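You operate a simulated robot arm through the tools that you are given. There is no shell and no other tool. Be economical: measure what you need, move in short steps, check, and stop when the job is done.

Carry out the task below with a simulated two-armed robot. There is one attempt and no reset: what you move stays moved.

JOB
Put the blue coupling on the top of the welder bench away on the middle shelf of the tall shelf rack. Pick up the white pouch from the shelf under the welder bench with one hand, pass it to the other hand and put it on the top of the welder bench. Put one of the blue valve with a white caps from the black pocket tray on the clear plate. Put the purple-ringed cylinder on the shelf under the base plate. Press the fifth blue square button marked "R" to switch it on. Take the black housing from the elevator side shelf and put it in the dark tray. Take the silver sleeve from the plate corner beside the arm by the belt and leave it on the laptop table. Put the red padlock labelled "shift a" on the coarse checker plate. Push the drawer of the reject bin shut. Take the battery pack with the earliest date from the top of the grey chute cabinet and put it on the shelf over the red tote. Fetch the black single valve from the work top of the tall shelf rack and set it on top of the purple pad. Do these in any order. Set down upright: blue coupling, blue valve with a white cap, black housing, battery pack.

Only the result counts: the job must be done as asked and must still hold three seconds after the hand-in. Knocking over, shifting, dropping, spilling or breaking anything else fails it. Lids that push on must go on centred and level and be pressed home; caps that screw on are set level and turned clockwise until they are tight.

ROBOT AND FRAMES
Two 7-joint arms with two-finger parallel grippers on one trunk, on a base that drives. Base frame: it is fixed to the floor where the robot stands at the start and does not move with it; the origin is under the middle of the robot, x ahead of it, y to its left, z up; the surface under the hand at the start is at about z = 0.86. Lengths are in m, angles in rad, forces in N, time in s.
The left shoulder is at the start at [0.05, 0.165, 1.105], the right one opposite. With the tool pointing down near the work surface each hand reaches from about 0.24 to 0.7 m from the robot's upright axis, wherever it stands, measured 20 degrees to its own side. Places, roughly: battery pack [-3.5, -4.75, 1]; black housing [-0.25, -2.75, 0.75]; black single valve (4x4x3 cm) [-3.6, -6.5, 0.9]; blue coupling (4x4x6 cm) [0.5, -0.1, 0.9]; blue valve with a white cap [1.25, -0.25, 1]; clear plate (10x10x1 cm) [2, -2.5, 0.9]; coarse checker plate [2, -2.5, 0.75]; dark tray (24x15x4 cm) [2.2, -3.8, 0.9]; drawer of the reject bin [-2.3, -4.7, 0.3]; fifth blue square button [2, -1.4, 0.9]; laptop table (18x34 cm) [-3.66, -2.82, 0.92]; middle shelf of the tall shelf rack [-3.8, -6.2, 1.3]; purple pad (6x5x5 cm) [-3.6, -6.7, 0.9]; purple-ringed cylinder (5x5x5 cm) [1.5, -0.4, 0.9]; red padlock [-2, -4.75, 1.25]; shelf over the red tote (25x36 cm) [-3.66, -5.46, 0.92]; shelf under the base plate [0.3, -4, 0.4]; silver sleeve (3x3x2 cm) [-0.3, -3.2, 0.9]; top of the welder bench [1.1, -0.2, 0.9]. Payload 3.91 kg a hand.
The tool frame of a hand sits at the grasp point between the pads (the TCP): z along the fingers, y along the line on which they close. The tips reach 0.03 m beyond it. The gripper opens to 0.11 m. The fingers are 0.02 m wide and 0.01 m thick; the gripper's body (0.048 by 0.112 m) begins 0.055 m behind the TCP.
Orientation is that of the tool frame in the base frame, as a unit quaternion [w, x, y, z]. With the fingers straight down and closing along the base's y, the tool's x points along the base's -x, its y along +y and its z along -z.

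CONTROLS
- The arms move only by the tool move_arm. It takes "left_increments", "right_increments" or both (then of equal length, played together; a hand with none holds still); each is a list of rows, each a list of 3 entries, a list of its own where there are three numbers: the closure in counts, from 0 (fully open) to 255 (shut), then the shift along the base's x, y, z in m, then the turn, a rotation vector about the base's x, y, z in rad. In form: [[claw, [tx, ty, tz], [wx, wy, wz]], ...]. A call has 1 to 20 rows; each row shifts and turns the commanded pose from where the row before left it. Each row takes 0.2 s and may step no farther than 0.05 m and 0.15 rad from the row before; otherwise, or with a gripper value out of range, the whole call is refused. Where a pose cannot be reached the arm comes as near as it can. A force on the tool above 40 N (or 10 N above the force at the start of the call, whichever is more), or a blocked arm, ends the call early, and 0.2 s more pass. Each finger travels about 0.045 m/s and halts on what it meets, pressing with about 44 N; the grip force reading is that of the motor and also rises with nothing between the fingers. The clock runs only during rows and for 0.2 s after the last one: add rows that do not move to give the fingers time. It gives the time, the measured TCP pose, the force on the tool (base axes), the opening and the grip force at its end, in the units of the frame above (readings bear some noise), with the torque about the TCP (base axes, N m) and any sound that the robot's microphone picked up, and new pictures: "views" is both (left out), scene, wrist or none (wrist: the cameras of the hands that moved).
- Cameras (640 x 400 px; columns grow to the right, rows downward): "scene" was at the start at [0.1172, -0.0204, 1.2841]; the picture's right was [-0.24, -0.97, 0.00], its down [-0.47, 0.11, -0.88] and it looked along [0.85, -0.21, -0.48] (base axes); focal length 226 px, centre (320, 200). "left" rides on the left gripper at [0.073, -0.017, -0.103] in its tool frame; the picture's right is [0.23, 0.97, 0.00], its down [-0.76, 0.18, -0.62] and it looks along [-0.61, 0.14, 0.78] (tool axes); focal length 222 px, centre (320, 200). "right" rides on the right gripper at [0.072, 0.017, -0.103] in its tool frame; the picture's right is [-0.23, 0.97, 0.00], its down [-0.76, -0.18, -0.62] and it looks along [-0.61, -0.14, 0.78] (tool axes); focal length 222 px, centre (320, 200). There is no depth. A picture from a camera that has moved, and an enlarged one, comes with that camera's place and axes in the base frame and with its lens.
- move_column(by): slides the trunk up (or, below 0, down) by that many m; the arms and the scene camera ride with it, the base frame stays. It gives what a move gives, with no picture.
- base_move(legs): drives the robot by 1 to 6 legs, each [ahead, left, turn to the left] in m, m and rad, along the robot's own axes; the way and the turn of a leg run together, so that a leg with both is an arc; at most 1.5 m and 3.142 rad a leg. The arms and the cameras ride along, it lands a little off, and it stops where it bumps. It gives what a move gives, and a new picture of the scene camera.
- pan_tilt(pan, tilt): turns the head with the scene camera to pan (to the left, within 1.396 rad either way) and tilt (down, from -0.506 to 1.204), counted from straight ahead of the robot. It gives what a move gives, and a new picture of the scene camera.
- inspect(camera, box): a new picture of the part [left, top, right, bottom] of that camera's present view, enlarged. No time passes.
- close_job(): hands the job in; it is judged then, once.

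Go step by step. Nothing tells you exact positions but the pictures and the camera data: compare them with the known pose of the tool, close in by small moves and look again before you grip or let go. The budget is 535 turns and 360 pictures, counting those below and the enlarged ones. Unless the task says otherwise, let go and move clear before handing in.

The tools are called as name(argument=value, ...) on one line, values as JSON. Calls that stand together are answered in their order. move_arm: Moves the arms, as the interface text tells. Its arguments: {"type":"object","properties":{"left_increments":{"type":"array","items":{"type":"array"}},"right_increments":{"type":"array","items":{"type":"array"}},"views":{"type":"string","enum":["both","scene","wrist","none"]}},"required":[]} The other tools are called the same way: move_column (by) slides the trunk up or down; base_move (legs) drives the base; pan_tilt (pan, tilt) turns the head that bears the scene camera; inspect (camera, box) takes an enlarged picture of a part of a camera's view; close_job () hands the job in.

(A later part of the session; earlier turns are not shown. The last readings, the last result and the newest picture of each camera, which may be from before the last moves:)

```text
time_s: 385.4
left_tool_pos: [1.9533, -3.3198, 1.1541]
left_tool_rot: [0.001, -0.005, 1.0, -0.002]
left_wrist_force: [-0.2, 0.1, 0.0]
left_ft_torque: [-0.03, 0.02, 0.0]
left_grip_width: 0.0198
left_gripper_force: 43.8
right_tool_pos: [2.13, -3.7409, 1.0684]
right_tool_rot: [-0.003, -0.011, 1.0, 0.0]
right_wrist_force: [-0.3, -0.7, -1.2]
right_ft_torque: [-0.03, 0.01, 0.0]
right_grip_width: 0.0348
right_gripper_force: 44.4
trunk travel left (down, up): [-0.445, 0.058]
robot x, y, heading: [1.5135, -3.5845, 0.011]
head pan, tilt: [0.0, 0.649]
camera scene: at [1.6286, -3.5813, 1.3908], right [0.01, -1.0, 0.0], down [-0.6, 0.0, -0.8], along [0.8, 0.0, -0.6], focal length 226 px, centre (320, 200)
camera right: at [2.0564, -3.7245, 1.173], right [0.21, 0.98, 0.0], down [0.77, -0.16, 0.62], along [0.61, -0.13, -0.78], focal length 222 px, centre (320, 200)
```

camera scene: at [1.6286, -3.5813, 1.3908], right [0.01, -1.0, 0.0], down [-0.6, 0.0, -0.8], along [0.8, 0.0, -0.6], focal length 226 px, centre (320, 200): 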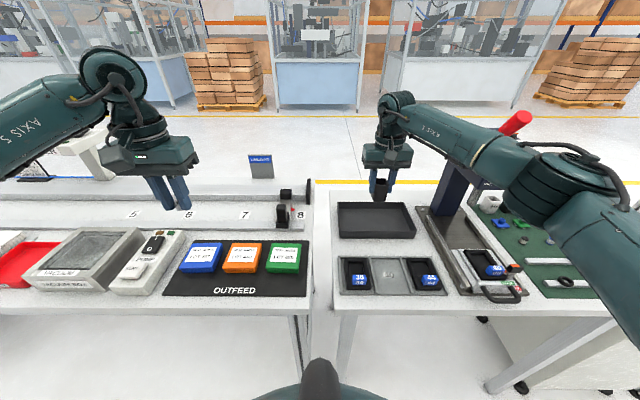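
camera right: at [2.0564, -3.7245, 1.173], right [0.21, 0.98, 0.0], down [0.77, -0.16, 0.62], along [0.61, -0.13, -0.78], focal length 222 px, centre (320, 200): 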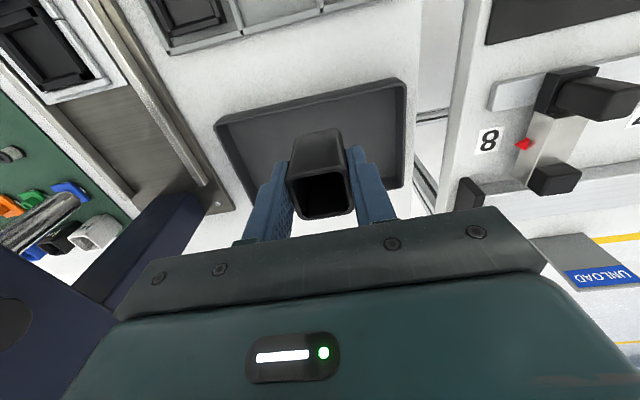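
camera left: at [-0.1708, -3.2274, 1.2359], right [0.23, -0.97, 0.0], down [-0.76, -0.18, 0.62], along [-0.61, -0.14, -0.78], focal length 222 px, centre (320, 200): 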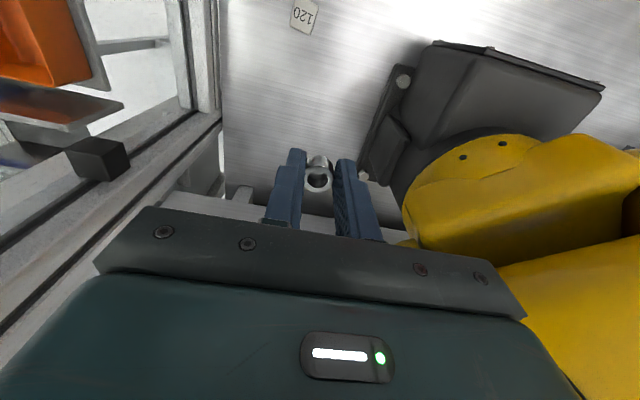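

I move over the tray centre (≈[2.18, -3.765]) and descend.

move_arm(right_increments=[[255, [0.025, -0.012, 0], [0, 0, 0]], [255, [0.025, -0.012, -0.02], [0, 0, 0]], [255, [0, 0, -0.04], [0, 0, 0]], [255, [0, 0, -0.045], [0, 0, 0]], [255, [0, 0, -0.015], [0, 0, 0]], [255, [0, 0, 0], [0, 0, 0]]], views="wrist")

inspect(camera="scene", box=[310, 160, 450, 260])

```text
time_s: 386.8
left_tool_pos: [1.953, -3.3191, 1.1547]
left_tool_rot: [-0.001, -0.005, 1.0, -0.002]
left_wrist_force: [-0.1, -0.6, -0.5]
left_ft_torque: [-0.01, 0.01, 0.01]
left_grip_width: 0.02
left_gripper_force: 43.8
right_tool_pos: [2.1687, -3.7616, 0.9673]
right_tool_rot: [-0.002, -0.012, 1.0, 0.0]
right_wrist_force: [-0.7, 0.2, -0.6]
right_ft_torque: [0.0, -0.03, -0.02]
right_grip_width: 0.0348
right_gripper_force: 44.3
right hand out of reach, approached as far as the arm can: row 2, 4
trunk travel left (down, up): [-0.445, 0.058]
robot x, y, heading: [1.5107, -3.5833, 0.003]
head pan, tilt: [0.0, 0.649]
camera right: at [2.096, -3.7452, 1.0722], right [0.21, 0.98, 0.0], down [0.77, -0.16, 0.62], along [0.61, -0.13, -0.78], focal length 222 px, centre (320, 200)
```

right: 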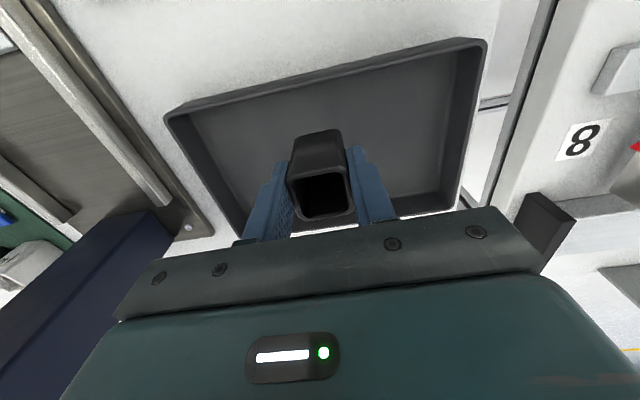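

```text
4.00 times, centred on (380, 210) of scene
camera zoom: at [1.6286, -3.5814, 1.3908], right [0.01, -1.0, 0.0], down [-0.6, 0.0, -0.8], along [0.8, 0.0, -0.6], focal length 902 px, centre (80, 160)
```

zoom: 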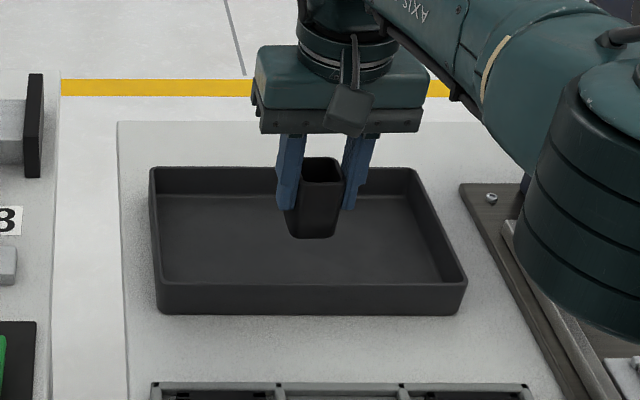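

Well inside the tray. I lower stepwise to contact.

move_arm(right_increments=[[255, [0, 0, -0.03], [0, 0, 0]], [255, [0, 0, -0.008], [0, 0, 0]], [255, [0, 0, -0.004], [0, 0, 0]], [255, [0, 0, 0], [0, 0, 0]]], views="none")

inspect(camera="scene", box=[310, 160, 450, 260])

```text
time_s: 387.8
left_tool_pos: [1.9538, -3.3209, 1.1539]
left_tool_rot: [0.0, -0.005, 1.0, -0.001]
left_wrist_force: [-0.2, 0.1, -0.8]
left_ft_torque: [0.03, 0.01, -0.04]
left_grip_width: 0.0199
left_gripper_force: 44.1
right_tool_pos: [2.1635, -3.7592, 0.9327]
right_tool_rot: [-0.002, -0.012, 1.0, 0.0]
right_wrist_force: [0.0, -0.5, -0.1]
right_ft_torque: [-0.02, -0.03, 0.02]
right_grip_width: 0.0351
right_gripper_force: 44.0
right hand out of reach, approached as far as the arm can: row 1
trunk travel left (down, up): [-0.445, 0.058]
robot x, y, heading: [1.5127, -3.5842, 0.003]
head pan, tilt: [0.0, 0.649]
```

```text
4.00 times, centred on (380, 210) of scene
camera zoom: at [1.6287, -3.5816, 1.3908], right [0.01, -1.0, 0.0], down [-0.6, 0.0, -0.8], along [0.8, 0.0, -0.6], focal length 902 px, centre (80, 160)
```

zoom: 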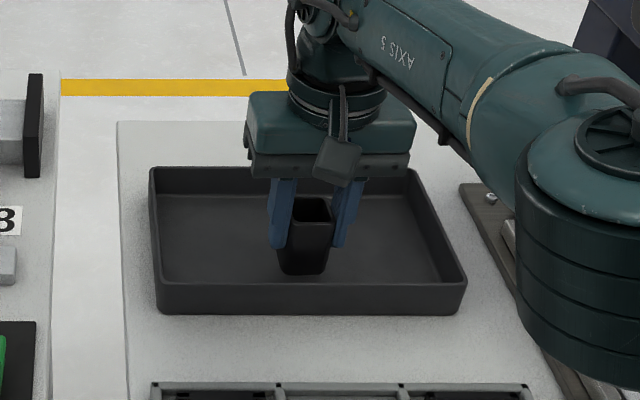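

The arm is at its reach limit and drifting back. I move the base forward 4 cm.

base_move(legs=[[0.04, 0, 0]])

move_arm(right_increments=[[255, [-0.01, 0, -0.006], [0, 0, 0]], [255, [0, 0, -0.004], [0, 0, 0]], [255, [0, 0, -0.003], [0, 0, 0]], [255, [0, 0, 0], [0, 0, 0]]], views="none")

inspect(camera="scene", box=[310, 160, 450, 260])

```text
time_s: 388.7
left_tool_pos: [1.9915, -3.3182, 1.154]
left_tool_rot: [0.0, -0.004, 1.0, -0.001]
left_wrist_force: [-0.1, 0.8, 0.4]
left_ft_torque: [0.01, 0.03, -0.01]
left_grip_width: 0.02
left_gripper_force: 43.7
right_tool_pos: [2.2044, -3.7592, 0.9311]
right_tool_rot: [-0.002, -0.011, 1.0, 0.0]
right_wrist_force: [-0.1, 0.3, -0.1]
right_ft_torque: [-0.02, -0.01, -0.01]
right_grip_width: 0.0351
right_gripper_force: 43.8
trunk travel left (down, up): [-0.445, 0.058]
robot x, y, heading: [1.5511, -3.5838, 0.008]
head pan, tilt: [0.0, 0.649]
camera scene: at [1.6691, -3.5813, 1.3906], right [0.01, -1.0, 0.0], down [-0.61, 0.0, -0.8], along [0.8, 0.0, -0.61], focal length 226 px, centre (320, 200)
```

scene: 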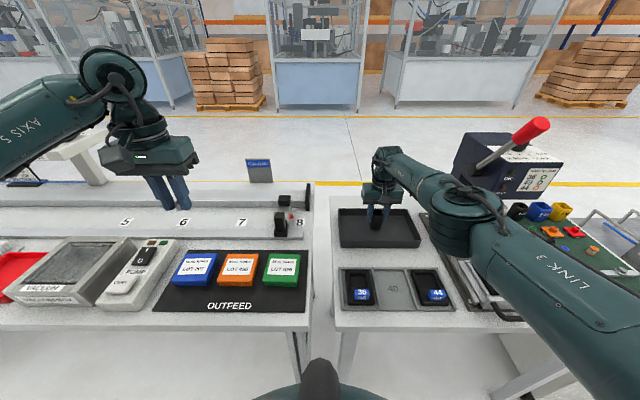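

```text
time_s: 389.7
left_tool_pos: [1.9915, -3.3189, 1.1536]
left_tool_rot: [0.0, -0.004, 1.0, -0.002]
left_wrist_force: [-0.4, 0.1, -0.3]
left_ft_torque: [0.0, 0.03, 0.0]
left_grip_width: 0.0198
left_gripper_force: 44.1
right_tool_pos: [2.1919, -3.7584, 0.9182]
right_tool_rot: [-0.001, -0.012, 1.0, 0.0]
right_wrist_force: [-0.3, 0.0, -0.7]
right_ft_torque: [0.01, 0.01, 0.0]
right_grip_width: 0.0349
right_gripper_force: 44.2
trunk travel left (down, up): [-0.445, 0.058]
robot x, y, heading: [1.5505, -3.5794, 0.004]
head pan, tilt: [0.0, 0.649]
```

```text
4.00 times, centred on (380, 210) of scene
camera zoom: at [1.6677, -3.5812, 1.3908], right [0.01, -1.0, 0.0], down [-0.6, 0.0, -0.8], along [0.8, 0.0, -0.6], focal length 902 px, centre (80, 160)
```

zoom: 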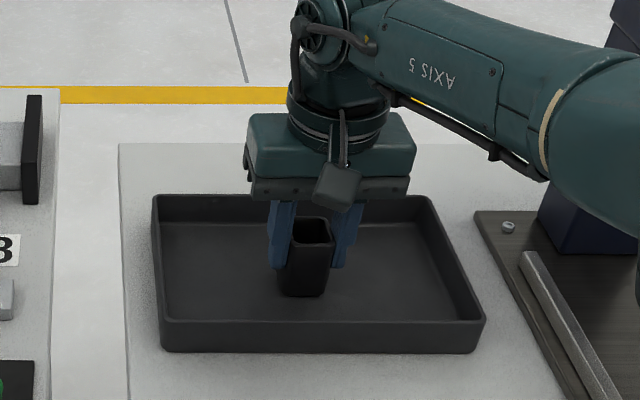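

move_arm(right_increments=[[255, [0, 0, -0.004], [0, 0, 0]], [255, [0, 0, -0.004], [0, 0, 0]], [255, [0, 0, 0], [0, 0, 0]]], views="none")

```text
time_s: 390.5
left_tool_pos: [1.9907, -3.3172, 1.1539]
left_tool_rot: [0.002, -0.005, 1.0, -0.001]
left_wrist_force: [-0.5, -1.4, -0.7]
left_ft_torque: [-0.01, -0.01, 0.02]
left_grip_width: 0.0198
left_gripper_force: 44.0
right_tool_pos: [2.1926, -3.7584, 0.9179]
right_tool_rot: [0.003, -0.01, 1.0, -0.001]
right_wrist_force: [-0.2, -3.0, 30.4]
right_ft_torque: [-0.11, 0.25, 0.0]
right_grip_width: 0.0348
right_gripper_force: 44.0
trunk travel left (down, up): [-0.445, 0.058]
robot x, y, heading: [1.5498, -3.5854, 0.007]
head pan, tilt: [0.0, 0.649]
```

Contact is firm. I release and lift away.

move_arm(right_increments=[[255, [0, 0, 0], [0, 0, 0]], [180, [0, 0, 0], [0, 0, 0]], [100, [0, 0, 0], [0, 0, 0]], [100, [0, 0, 0], [0, 0, 0]], [100, [0, 0, 0.02], [0, 0, 0]], [100, [0, 0, 0.045], [0, 0, 0]], [100, [0, 0, 0.045], [0, 0, 0]], [100, [-0.03, 0, 0.035], [0, 0, 0]], [100, [-0.04, 0, 0.02], [0, 0, 0]], [100, [-0.045, 0, 0.01], [0, 0, 0]], [100, [-0.045, 0, 0], [0, 0, 0]]], views="scene")

inspect(camera="scene", box=[310, 190, 450, 280])

```text
time_s: 392.9
left_tool_pos: [1.9916, -3.3194, 1.1555]
left_tool_rot: [0.001, -0.004, 1.0, -0.001]
left_wrist_force: [-0.2, -0.3, 0.3]
left_ft_torque: [0.01, 0.02, 0.0]
left_grip_width: 0.0201
left_gripper_force: 44.0
right_tool_pos: [2.0328, -3.7598, 1.0852]
right_tool_rot: [-0.001, -0.012, 1.0, -0.002]
right_wrist_force: [-0.3, 0.7, -0.5]
right_ft_torque: [0.01, 0.04, 0.04]
right_grip_width: 0.067
right_gripper_force: 0.2
trunk travel left (down, up): [-0.445, 0.058]
robot x, y, heading: [1.5524, -3.5829, 0.008]
head pan, tilt: [0.0, 0.649]
camera scene: at [1.6672, -3.5816, 1.3909], right [0.01, -1.0, 0.0], down [-0.6, 0.0, -0.8], along [0.8, 0.0, -0.6], focal length 226 px, centre (320, 200)
```

scene: 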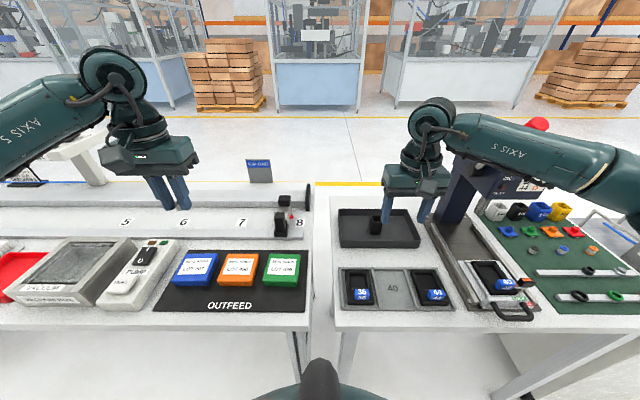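

```text
4.44 times, centred on (380, 235) of scene
camera zoom: at [1.6672, -3.5816, 1.3909], right [0.01, -1.0, 0.0], down [-0.6, 0.0, -0.8], along [0.8, 0.0, -0.6], focal length 1002 px, centre (53, 44)
```

zoom: 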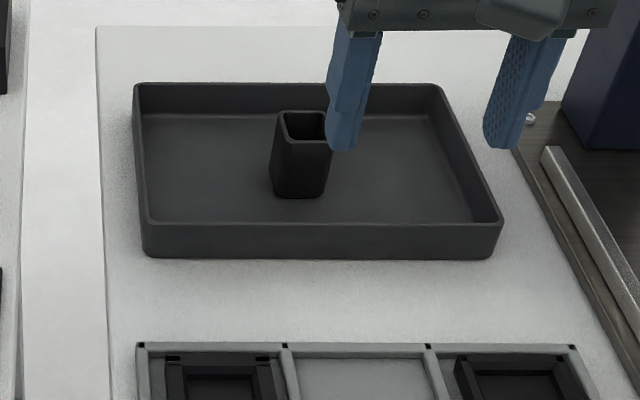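

The housing stands in the tray. Next I take the coupling: back out, up the aisle, around to the near end of the welder bench.

base_move(legs=[[-0.22, 0, 0], [0, 0, 1.571], [1.3, 0, 0], [1.1, 0.0, 0], [0, 0, 1.571]])

```text
time_s: 413.7
left_tool_pos: [0.9218, -1.4215, 1.1536]
left_tool_rot: [-0.002, 1.0, 0.002, 0.0]
left_wrist_force: [-0.6, 0.4, 1.0]
left_ft_torque: [-0.03, -0.01, 0.0]
left_grip_width: 0.0195
left_gripper_force: 44.0
right_tool_pos: [0.8819, -0.9804, 1.0842]
right_tool_rot: [0.0, 1.0, 0.009, 0.001]
right_wrist_force: [0.2, -0.7, 0.2]
right_ft_torque: [0.02, -0.03, 0.0]
right_grip_width: 0.0668
right_gripper_force: 0.0
trunk travel left (down, up): [-0.445, 0.058]
robot x, y, heading: [1.3655, -1.1596, -3.134]
head pan, tilt: [0.0, 0.649]
camera scene: at [1.2457, -1.1577, 1.3908], right [0.0, 1.0, 0.0], down [0.6, 0.0, -0.8], along [-0.8, 0.0, -0.6], focal length 226 px, centre (320, 200)
```

scene: 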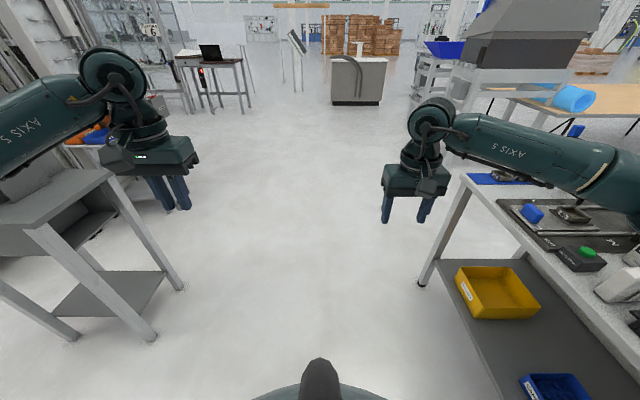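

The way is clear. I drive on past the bench end, strafe, and turn to face the coupling.

base_move(legs=[[1.5, 0, 0], [0.35, 0, 0], [0, -1.18, 0], [0, 0, 1.571], [0, 0, 1.571]])

```text
time_s: 441.3
left_tool_pos: [-0.067, 0.3315, 1.1552]
left_tool_rot: [-0.001, 0.001, 1.0, -0.002]
left_wrist_force: [0.2, -0.4, -0.4]
left_ft_torque: [0.0, 0.01, -0.02]
left_grip_width: 0.0199
left_gripper_force: 44.2
right_tool_pos: [-0.0312, -0.1087, 1.0847]
right_tool_rot: [-0.002, -0.006, 1.0, 0.0]
right_wrist_force: [-0.1, -0.5, 0.8]
right_ft_torque: [0.01, 0.01, -0.03]
right_grip_width: 0.0668
right_gripper_force: 0.0
trunk travel left (down, up): [-0.445, 0.058]
robot x, y, heading: [-0.5121, 0.0714, -0.008]
head pan, tilt: [0.0, 0.649]
camera scene: at [-0.395, 0.0728, 1.3908], right [-0.01, -1.0, 0.0], down [-0.6, 0.0, -0.8], along [0.8, -0.01, -0.6], focal length 226 px, centre (320, 200)
```

scene: 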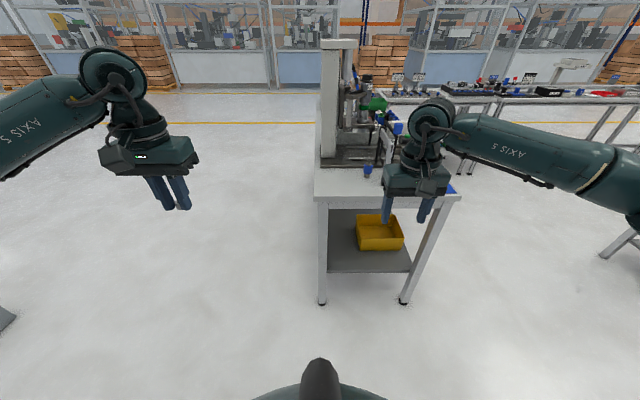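

base_move(legs=[[0.38, 0, 0.008]])

inspect(camera="right", box=[0, 0, 640, 400])

```text
time_s: 443.7
left_tool_pos: [0.3128, 0.3339, 1.1528]
left_tool_rot: [0.0, -0.002, 1.0, 0.0]
left_wrist_force: [-0.5, 0.4, -0.9]
left_ft_torque: [0.0, 0.0, -0.01]
left_grip_width: 0.0199
left_gripper_force: 43.9
right_tool_pos: [0.3513, -0.1068, 1.0849]
right_tool_rot: [-0.002, -0.009, 1.0, 0.0]
right_wrist_force: [0.1, -0.3, -0.1]
right_ft_torque: [0.0, -0.03, -0.01]
right_grip_width: 0.0669
right_gripper_force: 0.1
trunk travel left (down, up): [-0.445, 0.058]
robot x, y, heading: [-0.1283, 0.0746, -0.002]
head pan, tilt: [0.0, 0.649]
camera scene: at [-0.013, 0.0725, 1.3907], right [0.0, -1.0, 0.0], down [-0.6, 0.0, -0.8], along [0.8, 0.0, -0.6], focal length 226 px, centre (320, 200)
```

scene: 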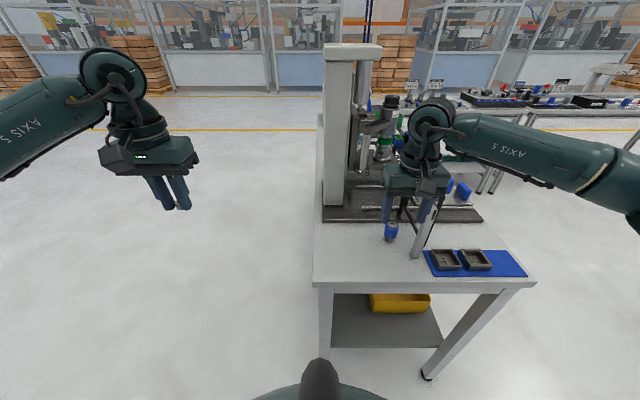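

```text
1.00 times, centred on (320, 200) of right (not enlarged: the box is as wide or as high as the picture)
camera zoom: at [0.2786, -0.0906, 1.189], right [0.21, 0.98, 0.0], down [0.77, -0.16, 0.62], along [0.61, -0.13, -0.78], focal length 222 px, centre (320, 200)
```

zoom: 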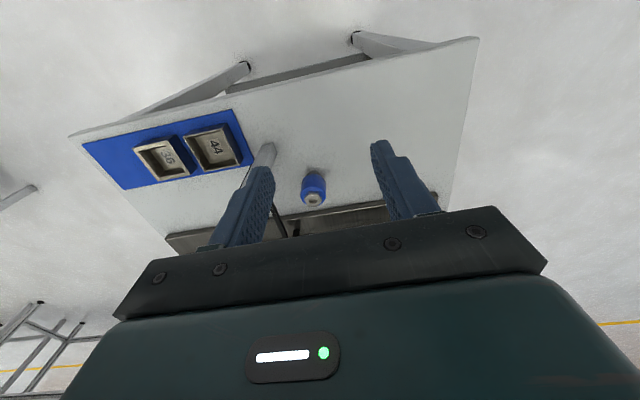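

The coupling is at ≈[0.478, -0.141], top z≈0.92. There is a bar nearby, so I'll look closer.

inspect(camera="scene", box=[320, 130, 520, 290])

inspect(camera="right", box=[200, 120, 400, 245])

```text
2.50 times, centred on (420, 210) of scene
camera zoom: at [-0.013, 0.0725, 1.3907], right [0.0, -1.0, 0.0], down [-0.6, 0.0, -0.8], along [0.8, 0.0, -0.6], focal length 564 px, centre (70, 175)
```

zoom: 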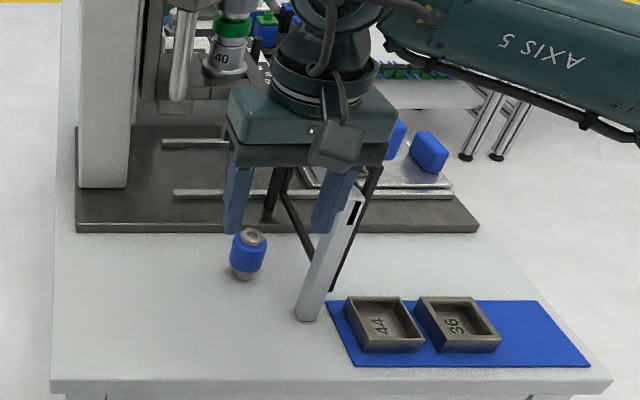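

```text
3.20 times, centred on (300, 182) of right
camera zoom: at [0.2786, -0.0906, 1.189], right [0.21, 0.98, 0.0], down [0.77, -0.16, 0.62], along [0.61, -0.13, -0.78], focal length 711 px, centre (384, 256)
```

zoom: 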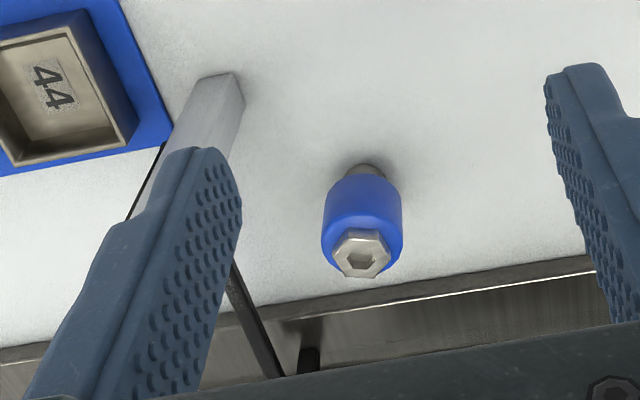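

The frame stands in the plane y≈-0.21, 7 cm from the coupling. I'll turn the right hand 90° (camera on the free side) and lean the wrist 10° away from the frame.

move_arm(right_increments=[[80, [0, 0.005, 0], [0, 0, -0.143]], [80, [0, 0.005, 0], [0, 0, -0.143]], [80, [0, 0.005, 0], [0, 0, -0.143]], [80, [0, 0.005, 0], [0, 0, -0.143]], [80, [0, 0.005, 0], [0, 0, -0.143]], [80, [0, 0.005, 0], [0, 0, -0.143]], [80, [0, 0, 0], [0, 0, -0.143]], [80, [0, 0, 0], [0, 0, -0.143]], [80, [0, 0, 0], [0, 0, -0.143]], [80, [0, 0, 0], [0, 0, -0.143]], [80, [0, 0, 0], [0, 0, -0.143]], [80, [0, 0, 0], [-0.085, 0, 0]], [80, [0, 0, 0], [-0.085, 0, 0]], [80, [0.04, 0, 0], [0, 0, 0]], [80, [0.04, 0, 0], [0, 0, 0]], [80, [0.04, -0.005, 0], [0, 0, 0]], [80, [0, 0, 0], [0, 0, 0]]], views="both")

```text
time_s: 447.3
left_tool_pos: [0.3121, 0.3336, 1.1549]
left_tool_rot: [0.002, -0.002, 1.0, -0.002]
left_wrist_force: [-0.5, -0.2, -0.2]
left_ft_torque: [-0.01, 0.01, 0.0]
left_grip_width: 0.0202
left_gripper_force: 43.9
right_tool_pos: [0.4721, -0.081, 1.0826]
right_tool_rot: [0.058, 0.699, 0.711, -0.06]
right_wrist_force: [0.0, 0.0, 0.9]
right_ft_torque: [0.0, 0.01, 0.0]
right_grip_width: 0.0757
right_gripper_force: 0.1
trunk travel left (down, up): [-0.445, 0.058]
robot x, y, heading: [-0.1292, 0.0739, 0.001]
head pan, tilt: [0.0, 0.649]
camera scene: at [-0.0139, 0.0722, 1.3908], right [0.0, -1.0, 0.0], down [-0.6, 0.0, -0.8], along [0.8, 0.0, -0.6], focal length 226 px, centre (320, 200)
camera right: at [0.4859, 0.0092, 1.174], right [0.98, -0.21, 0.03], down [-0.16, -0.65, 0.74], along [-0.13, -0.73, -0.67], focal length 222 px, centre (320, 200)
```

scene: 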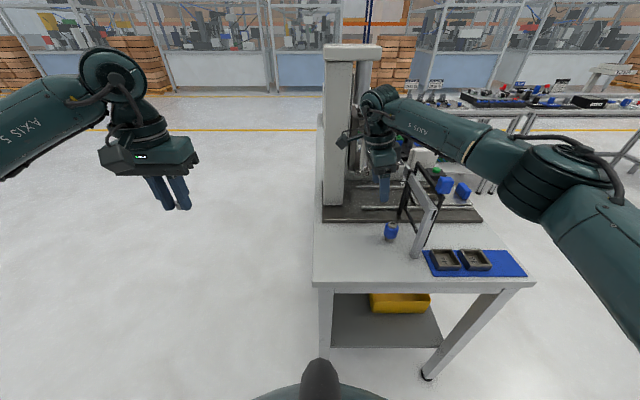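
right: 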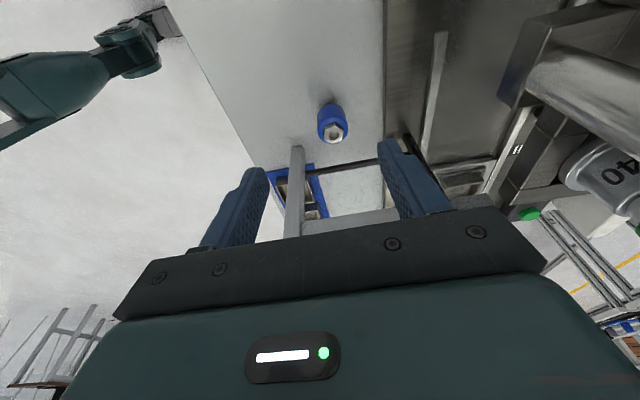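

The forearm would pass close over the frame from this side. I retract, shift the base to the left and nearer the bench so the arm comes in from the free side.

move_arm(right_increments=[[80, [-0.045, 0, 0.01], [0, 0, 0]], [80, [-0.045, 0, 0.01], [0, 0, 0]], [80, [-0.045, 0, 0.01], [0, 0, 0]], [80, [-0.04, 0, 0], [0, 0, 0]]], views="none")

base_move(legs=[[0, 0.24, 0], [0.12, 0, 0]])

move_arm(right_increments=[[80, [0.01, -0.045, 0], [0, 0, 0]], [80, [0.01, -0.045, 0], [0, 0, 0]], [80, [0.01, -0.045, 0], [0, 0, 0]], [80, [0.01, -0.045, 0], [0, 0, 0]], [80, [0.01, -0.045, 0], [0, 0, 0]], [80, [0.01, -0.02, 0], [0, 0, 0]], [80, [0, 0, 0], [0, 0, 0]]], views="both")

```text
time_s: 448.3
left_tool_pos: [0.3119, 0.3324, 1.1546]
left_tool_rot: [0.001, -0.001, 1.0, -0.001]
left_wrist_force: [0.4, -0.2, 0.2]
left_ft_torque: [0.0, 0.01, -0.03]
left_grip_width: 0.02
left_gripper_force: 44.2
right_tool_pos: [0.296, -0.0802, 1.1149]
right_tool_rot: [0.059, 0.699, 0.71, -0.059]
right_wrist_force: [-0.2, 0.4, -0.5]
right_ft_torque: [0.01, -0.02, 0.03]
right_grip_width: 0.0756
right_gripper_force: 0.2
trunk travel left (down, up): [-0.445, 0.058]
robot x, y, heading: [-0.1308, 0.0698, -0.001]
head pan, tilt: [0.0, 0.649]
```

```text
time_s: 451.9
left_tool_pos: [0.4343, 0.5746, 1.1542]
left_tool_rot: [0.0, -0.002, 1.0, -0.001]
left_wrist_force: [0.9, 0.9, -0.6]
left_ft_torque: [0.02, 0.0, -0.01]
left_grip_width: 0.02
left_gripper_force: 44.1
right_tool_pos: [0.4193, 0.1609, 1.1155]
right_tool_rot: [0.058, 0.699, 0.711, -0.061]
right_wrist_force: [0.1, 0.2, 0.2]
right_ft_torque: [-0.01, 0.01, 0.01]
right_grip_width: 0.0754
right_gripper_force: 0.0
trunk travel left (down, up): [-0.445, 0.058]
robot x, y, heading: [-0.0062, 0.3127, -0.002]
head pan, tilt: [0.0, 0.649]
camera scene: at [0.1091, 0.3138, 1.3907], right [0.0, -1.0, 0.0], down [-0.61, 0.0, -0.8], along [0.8, 0.0, -0.61], focal length 226 px, centre (320, 200)
```

scene: 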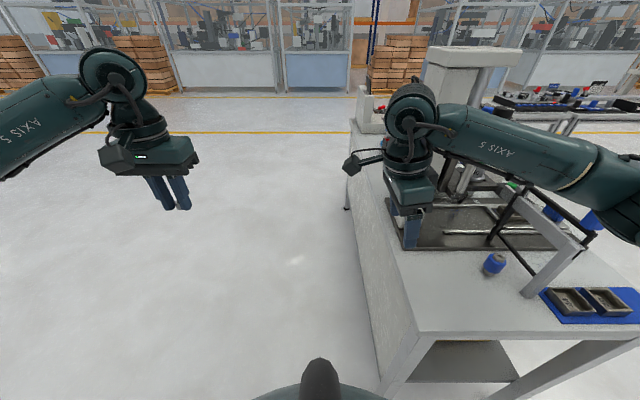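

```text
time_s: 453.4
left_tool_pos: [0.4337, 0.574, 1.1541]
left_tool_rot: [0.001, -0.003, 1.0, -0.001]
left_wrist_force: [-0.1, -0.2, -0.5]
left_ft_torque: [-0.02, 0.0, 0.0]
left_grip_width: 0.0201
left_gripper_force: 44.2
right_tool_pos: [0.4778, -0.0849, 1.116]
right_tool_rot: [0.059, 0.698, 0.711, -0.06]
right_wrist_force: [0.3, -0.5, 0.5]
right_ft_torque: [-0.01, -0.05, 0.01]
right_grip_width: 0.0753
right_gripper_force: 0.1
trunk travel left (down, up): [-0.445, 0.058]
robot x, y, heading: [-0.0032, 0.3147, -0.003]
head pan, tilt: [0.0, 0.649]
camera scene: at [0.1079, 0.3138, 1.3908], right [0.0, -1.0, 0.0], down [-0.6, 0.0, -0.8], along [0.8, 0.0, -0.6], focal length 226 px, centre (320, 200)
camera right: at [0.4929, 0.0059, 1.2061], right [0.98, -0.21, 0.03], down [-0.16, -0.65, 0.74], along [-0.13, -0.73, -0.67], focal length 222 px, centre (320, 200)
```

scene: 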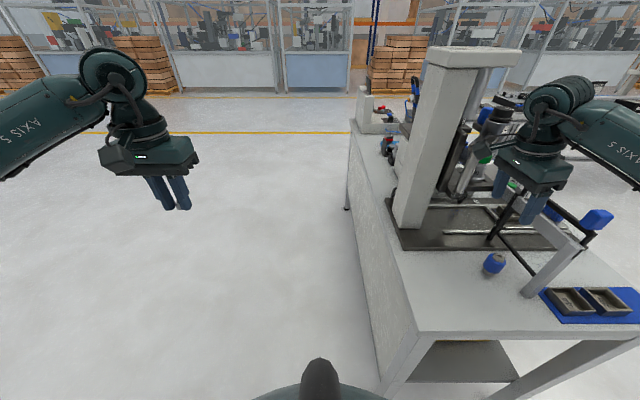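
right: 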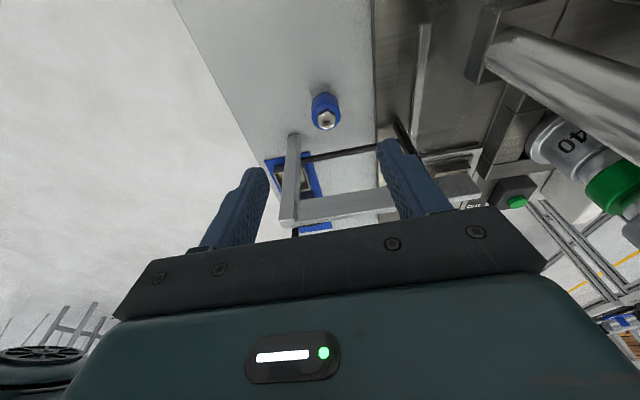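

I check the forearm relative to the frame with the head panned right.

pan_tilt(pan=-0.75, tilt=0.5)

```text
time_s: 454.6
left_tool_pos: [0.4329, 0.5746, 1.1546]
left_tool_rot: [0.0, -0.002, 1.0, -0.001]
left_wrist_force: [0.7, -0.2, 0.2]
left_ft_torque: [0.0, -0.01, 0.01]
left_grip_width: 0.0198
left_gripper_force: 43.3
right_tool_pos: [0.4788, -0.0832, 1.1148]
right_tool_rot: [0.058, 0.699, 0.711, -0.06]
right_wrist_force: [0.4, -0.4, 0.8]
right_ft_torque: [0.01, 0.0, 0.02]
right_grip_width: 0.0754
right_gripper_force: 0.0
trunk travel left (down, up): [-0.445, 0.058]
robot x, y, heading: [-0.0056, 0.3098, -0.001]
head pan, tilt: [-0.75, 0.499]
camera scene: at [0.0878, 0.2518, 1.4041], right [-0.68, -0.73, 0.0], down [-0.35, 0.33, -0.88], along [0.64, -0.6, -0.48], focal length 226 px, centre (320, 200)
```

scene: 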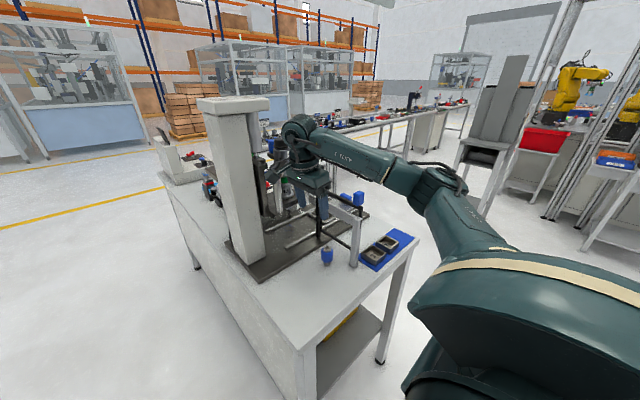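

The forearm stays clear of the frame in this posture. I descend along the leaned axis toward the coupling, stopping above it.

move_arm(right_increments=[[80, [-0.002, -0.026, 0], [0, 0, 0]], [80, [0, -0.0075, -0.0436], [0, 0, 0]], [80, [0, -0.0075, -0.0436], [0, 0, 0]], [80, [0, -0.0075, -0.0436], [0, 0, 0]], [80, [0, 0, 0], [0, 0, 0]]], views="both")

```text
time_s: 455.8
left_tool_pos: [0.4334, 0.5748, 1.1538]
left_tool_rot: [0.001, -0.001, 1.0, -0.002]
left_wrist_force: [0.8, -0.4, 0.5]
left_ft_torque: [0.0, 0.01, -0.01]
left_grip_width: 0.0199
left_gripper_force: 44.3
right_tool_pos: [0.4758, -0.1323, 0.984]
right_tool_rot: [0.059, 0.699, 0.71, -0.06]
right_wrist_force: [1.1, -0.7, -0.9]
right_ft_torque: [0.02, 0.01, -0.01]
right_grip_width: 0.0759
right_gripper_force: 0.0
trunk travel left (down, up): [-0.445, 0.058]
robot x, y, heading: [-0.011, 0.315, 0.002]
head pan, tilt: [-0.75, 0.499]
camera scene: at [0.0876, 0.2519, 1.4042], right [-0.68, -0.73, 0.0], down [-0.35, 0.33, -0.88], along [0.64, -0.6, -0.48], focal length 226 px, centre (320, 200)
camera right: at [0.4914, -0.042, 1.0743], right [0.98, -0.21, 0.03], down [-0.17, -0.65, 0.74], along [-0.13, -0.73, -0.67], focal length 222 px, centre (320, 200)
```

scene: 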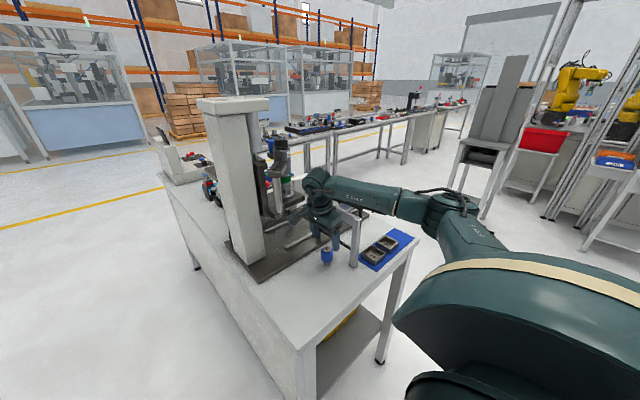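
right: 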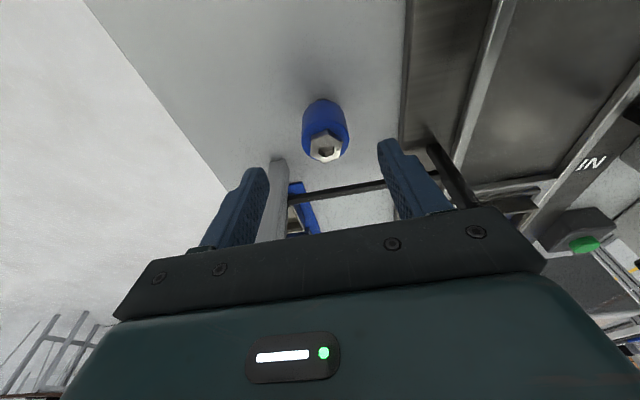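

inspect(camera="scene", box=[270, 150, 430, 280])

```text
3.08 times, centred on (350, 215) of scene
camera zoom: at [0.0876, 0.2519, 1.4042], right [-0.68, -0.73, 0.0], down [-0.35, 0.33, -0.88], along [0.64, -0.6, -0.48], focal length 694 px, centre (228, 154)
```

zoom: 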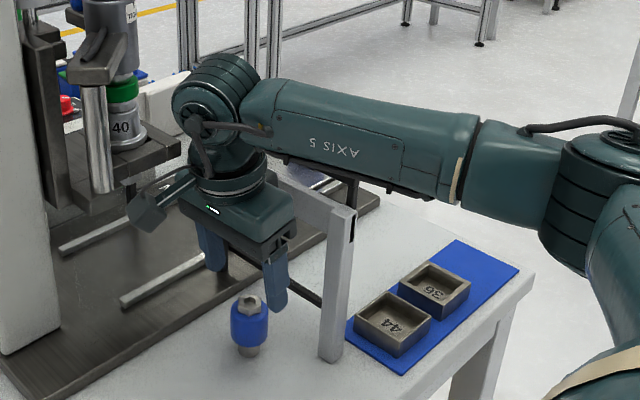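

There is adequate clearance. I descend the rest and grip.

move_arm(right_increments=[[80, [0.003, -0.0075, -0.0436], [0, 0, 0]], [80, [0, -0.007, -0.04], [0, 0, 0]], [80, [0, 0, 0], [0, 0, 0]]], views="wrist")

inspect(camera="scene", box=[270, 150, 430, 280])

```text
time_s: 456.6
left_tool_pos: [0.4346, 0.5758, 1.1553]
left_tool_rot: [0.002, -0.002, 1.0, -0.002]
left_wrist_force: [-0.1, -0.4, -0.9]
left_ft_torque: [-0.01, 0.01, 0.0]
left_grip_width: 0.0197
left_gripper_force: 43.8
right_tool_pos: [0.4797, -0.1477, 0.9021]
right_tool_rot: [0.059, 0.698, 0.711, -0.059]
right_wrist_force: [0.2, 0.0, 0.3]
right_ft_torque: [-0.03, 0.02, -0.01]
right_grip_width: 0.0755
right_gripper_force: 0.2
trunk travel left (down, up): [-0.445, 0.058]
robot x, y, heading: [-0.0075, 0.3131, 0.0]
head pan, tilt: [-0.75, 0.499]
camera right: at [0.4941, -0.0581, 0.9924], right [0.98, -0.21, 0.04], down [-0.17, -0.65, 0.74], along [-0.13, -0.73, -0.67], focal length 222 px, centre (320, 200)
```

right: 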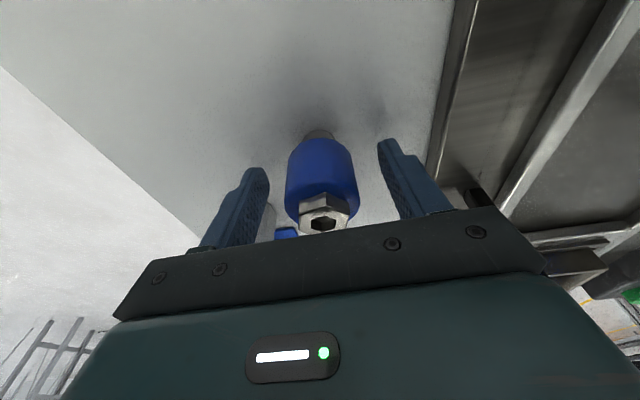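

```text
3.08 times, centred on (350, 215) of scene
camera zoom: at [0.0877, 0.2518, 1.4042], right [-0.68, -0.73, 0.0], down [-0.35, 0.33, -0.88], along [0.64, -0.6, -0.48], focal length 694 px, centre (228, 154)
```

zoom: 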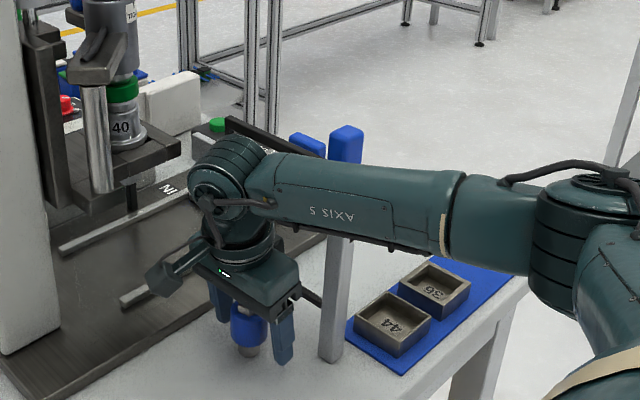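

No contact with the frame. I close and lift back along the same axis.

move_arm(right_increments=[[160, [0, 0, 0], [0, 0, 0]], [255, [0, 0, 0], [0, 0, 0]], [255, [0, 0, 0], [0, 0, 0]], [255, [0, 0, 0], [0, 0, 0]], [255, [0, 0.003, 0.02], [0, 0, 0]], [255, [0, 0.007, 0.04], [0, 0, 0]], [255, [0, 0.0075, 0.0436], [0, 0, 0]], [255, [0, 0.0075, 0.0436], [0, 0, 0]], [255, [0, 0.0075, 0.0436], [0, 0, 0]], [255, [0, 0.02, 0.03], [0, 0, 0]], [255, [-0.02, 0.04, 0.01], [0, 0, 0]], [255, [-0.03, 0.035, 0], [0, 0, 0]], [255, [-0.035, 0.03, 0], [0, 0, 0]], [255, [-0.04, 0.02, 0], [0, 0, 0]]], views="both")

```text
time_s: 459.6
left_tool_pos: [0.4335, 0.5747, 1.1534]
left_tool_rot: [0.001, -0.002, 1.0, -0.001]
left_wrist_force: [0.3, 0.7, -0.6]
left_ft_torque: [0.02, 0.02, 0.0]
left_grip_width: 0.02
left_gripper_force: 44.0
right_tool_pos: [0.3552, 0.0308, 1.1311]
right_tool_rot: [0.058, 0.7, 0.709, -0.06]
right_wrist_force: [-0.7, -0.6, -0.8]
right_ft_torque: [0.0, -0.04, -0.01]
right_grip_width: 0.0378
right_gripper_force: 44.2
trunk travel left (down, up): [-0.445, 0.058]
robot x, y, heading: [-0.0063, 0.3123, 0.001]
head pan, tilt: [-0.75, 0.499]
camera scene: at [0.0873, 0.2518, 1.4042], right [-0.68, -0.73, 0.0], down [-0.35, 0.33, -0.88], along [0.64, -0.6, -0.48], focal length 226 px, centre (320, 200)
camera right: at [0.3705, 0.1205, 1.2223], right [0.98, -0.21, 0.03], down [-0.17, -0.65, 0.74], along [-0.13, -0.73, -0.67], focal length 222 px, centre (320, 200)
```

scene: 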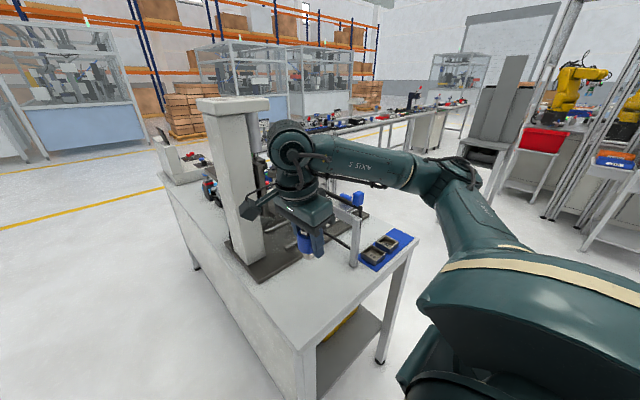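
right: 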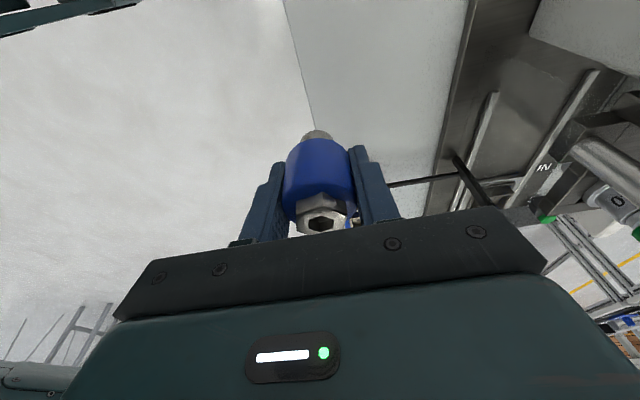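

The coupling is held. I back off, yaw the right hand back (its 10° pitch then leans toward me, which suits shelving), and turn toward the west.

base_move(legs=[[-0.55, 0, 0]])

move_arm(right_increments=[[255, [0.005, -0.01, 0], [0, 0, 0.143]], [255, [0.005, -0.01, 0], [0, 0, 0.143]], [255, [0.005, -0.01, 0], [0, 0, 0.143]], [255, [0.005, -0.01, 0], [0, 0, 0.143]], [255, [0.005, -0.01, 0], [0, 0, 0.143]], [255, [0.005, -0.01, 0], [0, 0, 0.143]], [255, [0.005, -0.01, 0], [0, 0, 0.143]], [255, [0.005, -0.01, 0], [0, 0, 0.143]], [255, [0.005, -0.01, 0], [0, 0, 0.143]], [255, [0.005, -0.01, 0], [0, 0, 0.143]], [255, [0, 0, 0], [0, 0, 0.141]], [255, [0, 0, 0], [0, 0, 0]]], views="none")

base_move(legs=[[0, 0, -1.571], [0.7, 0, 0], [0, 0, -1.571]])

pan_tilt(pan=0.2, tilt=0.25)

```text
time_s: 462.7
left_tool_pos: [-0.124, 0.5764, 1.1555]
left_tool_rot: [0.001, -0.007, 1.0, -0.001]
left_wrist_force: [-0.9, -0.5, -0.4]
left_ft_torque: [0.02, 0.03, 0.02]
left_grip_width: 0.0199
left_gripper_force: 44.3
right_tool_pos: [-0.1951, 0.0312, 1.1311]
right_tool_rot: [0.059, 0.695, 0.714, -0.06]
right_wrist_force: [-0.5, 0.9, -0.5]
right_ft_torque: [-0.03, 0.01, 0.01]
right_grip_width: 0.0378
right_gripper_force: 44.2
trunk travel left (down, up): [-0.445, 0.058]
robot x, y, heading: [-0.5615, 0.3104, 0.011]
head pan, tilt: [-0.75, 0.499]
camera scene: at [-0.4664, 0.2495, 1.4042], right [-0.67, -0.74, 0.0], down [-0.35, 0.32, -0.88], along [0.65, -0.59, -0.48], focal length 226 px, centre (320, 200)
```

scene: 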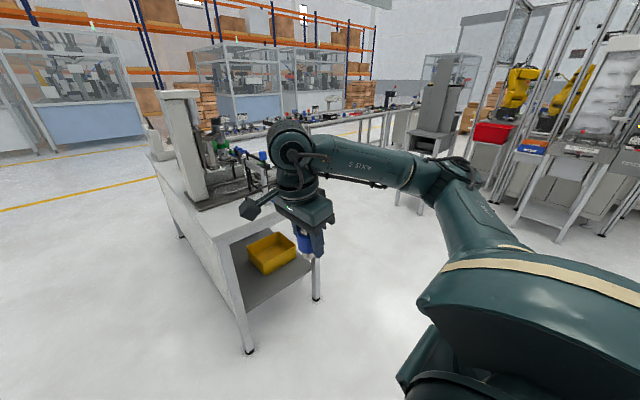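

```text
time_s: 465.3
left_tool_pos: [-0.1238, 0.5757, 1.1543]
left_tool_rot: [0.0, -0.007, 1.0, 0.0]
left_wrist_force: [0.0, 0.3, -0.8]
left_ft_torque: [-0.03, 0.01, 0.02]
left_grip_width: 0.0199
left_gripper_force: 44.0
right_tool_pos: [-0.1451, -0.0682, 1.131]
right_tool_rot: [0.083, -0.015, 0.996, 0.0]
right_wrist_force: [-0.3, 0.6, 0.0]
right_ft_torque: [0.02, -0.03, 0.03]
right_grip_width: 0.0373
right_gripper_force: 44.2
trunk travel left (down, up): [-0.445, 0.058]
robot x, y, heading: [-0.5628, 0.311, 0.015]
head pan, tilt: [-0.75, 0.499]
```

```text
time_s: 476.8
left_tool_pos: [-0.9971, -0.6516, 1.154]
left_tool_rot: [-0.001, 1.0, 0.003, 0.0]
left_wrist_force: [0.1, 0.7, 0.3]
left_ft_torque: [0.03, 0.0, 0.01]
left_grip_width: 0.0199
left_gripper_force: 43.8
right_tool_pos: [-0.9699, -0.0062, 1.1296]
right_tool_rot: [-0.001, 0.996, 0.009, -0.083]
right_wrist_force: [-0.4, -0.1, -0.8]
right_ft_torque: [-0.02, -0.04, -0.02]
right_grip_width: 0.038
right_gripper_force: 43.6
trunk travel left (down, up): [-0.445, 0.058]
robot x, y, heading: [-0.5551, -0.3895, -3.14]
head pan, tilt: [-0.75, 0.499]
camera scene: at [-0.6525, -0.3251, 1.4042], right [0.68, 0.73, 0.0], down [0.35, -0.33, -0.88], along [-0.64, 0.6, -0.48], focal length 226 px, centre (320, 200)
```

scene: 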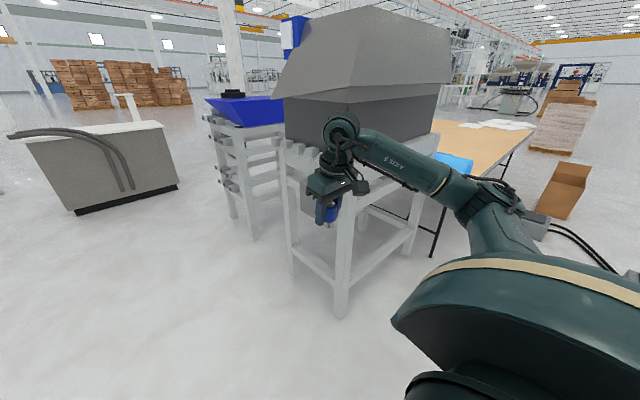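

```text
time_s: 478.1
left_tool_pos: [-0.997, -0.6514, 1.1538]
left_tool_rot: [0.0, 1.0, 0.002, 0.001]
left_wrist_force: [-0.2, -0.1, -0.3]
left_ft_torque: [-0.01, -0.03, 0.0]
left_grip_width: 0.0197
left_gripper_force: 44.4
right_tool_pos: [-0.9694, -0.007, 1.131]
right_tool_rot: [-0.001, 0.996, 0.009, -0.083]
right_wrist_force: [0.2, -0.2, -0.7]
right_ft_torque: [0.03, -0.04, 0.01]
right_grip_width: 0.0379
right_gripper_force: 44.2
trunk travel left (down, up): [-0.445, 0.058]
robot x, y, heading: [-0.5538, -0.3874, -3.137]
head pan, tilt: [0.201, 0.25]
camera scene: at [-0.6772, -0.4058, 1.4273], right [-0.2, 0.98, 0.0], down [0.24, 0.05, -0.97], along [-0.95, -0.2, -0.25], focal length 226 px, centre (320, 200)
```

scene: 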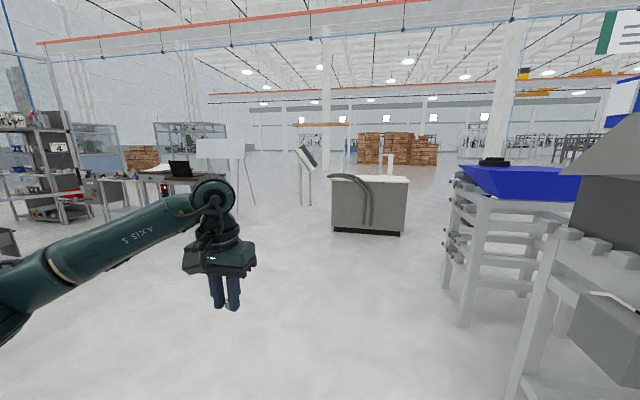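

I see the laptop table to the west-southwest. I turn toward it and look.

base_move(legs=[[0.3, 0, 0.0], [0, 0, 0.785]])

pan_tilt(pan=0.0, tilt=0.3)

```text
time_s: 482.2
left_tool_pos: [-0.9902, -0.8855, 1.1539]
left_tool_rot: [-0.002, 0.924, 0.382, -0.001]
left_wrist_force: [-0.1, -0.3, -0.4]
left_ft_torque: [-0.03, 0.02, 0.0]
left_grip_width: 0.0199
left_gripper_force: 44.3
right_tool_pos: [-1.4251, -0.4078, 1.1305]
right_tool_rot: [0.032, 0.918, 0.387, -0.078]
right_wrist_force: [0.6, 0.3, -1.2]
right_ft_torque: [0.0, 0.0, 0.0]
right_grip_width: 0.0381
right_gripper_force: 44.2
trunk travel left (down, up): [-0.445, 0.058]
robot x, y, heading: [-0.8648, -0.3898, -2.356]
head pan, tilt: [0.201, 0.25]
camera scene: at [-0.9353, -0.4867, 1.4273], right [-0.83, 0.56, 0.0], down [0.14, 0.21, -0.97], along [-0.54, -0.81, -0.25], focal length 226 px, centre (320, 200)
```

scene: 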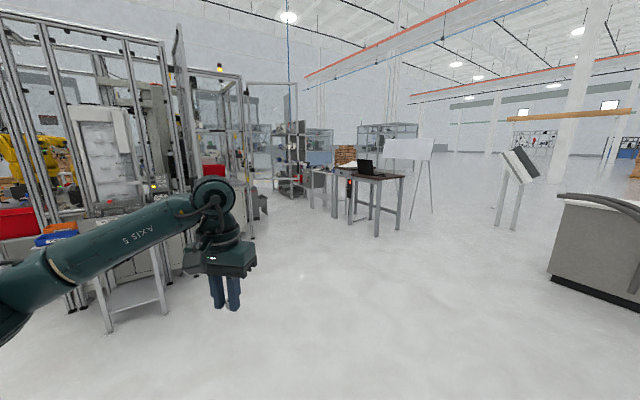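

```text
time_s: 482.9
left_tool_pos: [-0.9902, -0.886, 1.1535]
left_tool_rot: [-0.001, 0.924, 0.382, -0.001]
left_wrist_force: [-0.6, 0.2, 0.3]
left_ft_torque: [-0.01, 0.0, 0.01]
left_grip_width: 0.0196
left_gripper_force: 43.5
right_tool_pos: [-1.4254, -0.4085, 1.1297]
right_tool_rot: [0.031, 0.918, 0.387, -0.078]
right_wrist_force: [-0.4, -0.1, -1.1]
right_ft_torque: [0.02, 0.02, 0.01]
right_grip_width: 0.0378
right_gripper_force: 44.5
trunk travel left (down, up): [-0.445, 0.058]
robot x, y, heading: [-0.8583, -0.3897, -2.361]
head pan, tilt: [0.0, 0.3]
camera scene: at [-0.9498, -0.4747, 1.4226], right [-0.7, 0.71, 0.0], down [0.21, 0.21, -0.96], along [-0.68, -0.67, -0.3], focal length 226 px, centre (320, 200)
```

scene: 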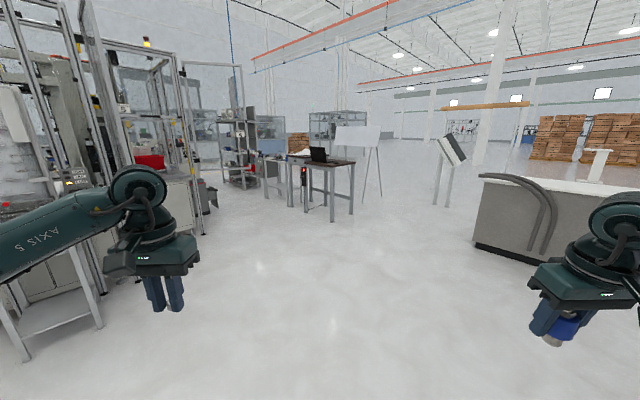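

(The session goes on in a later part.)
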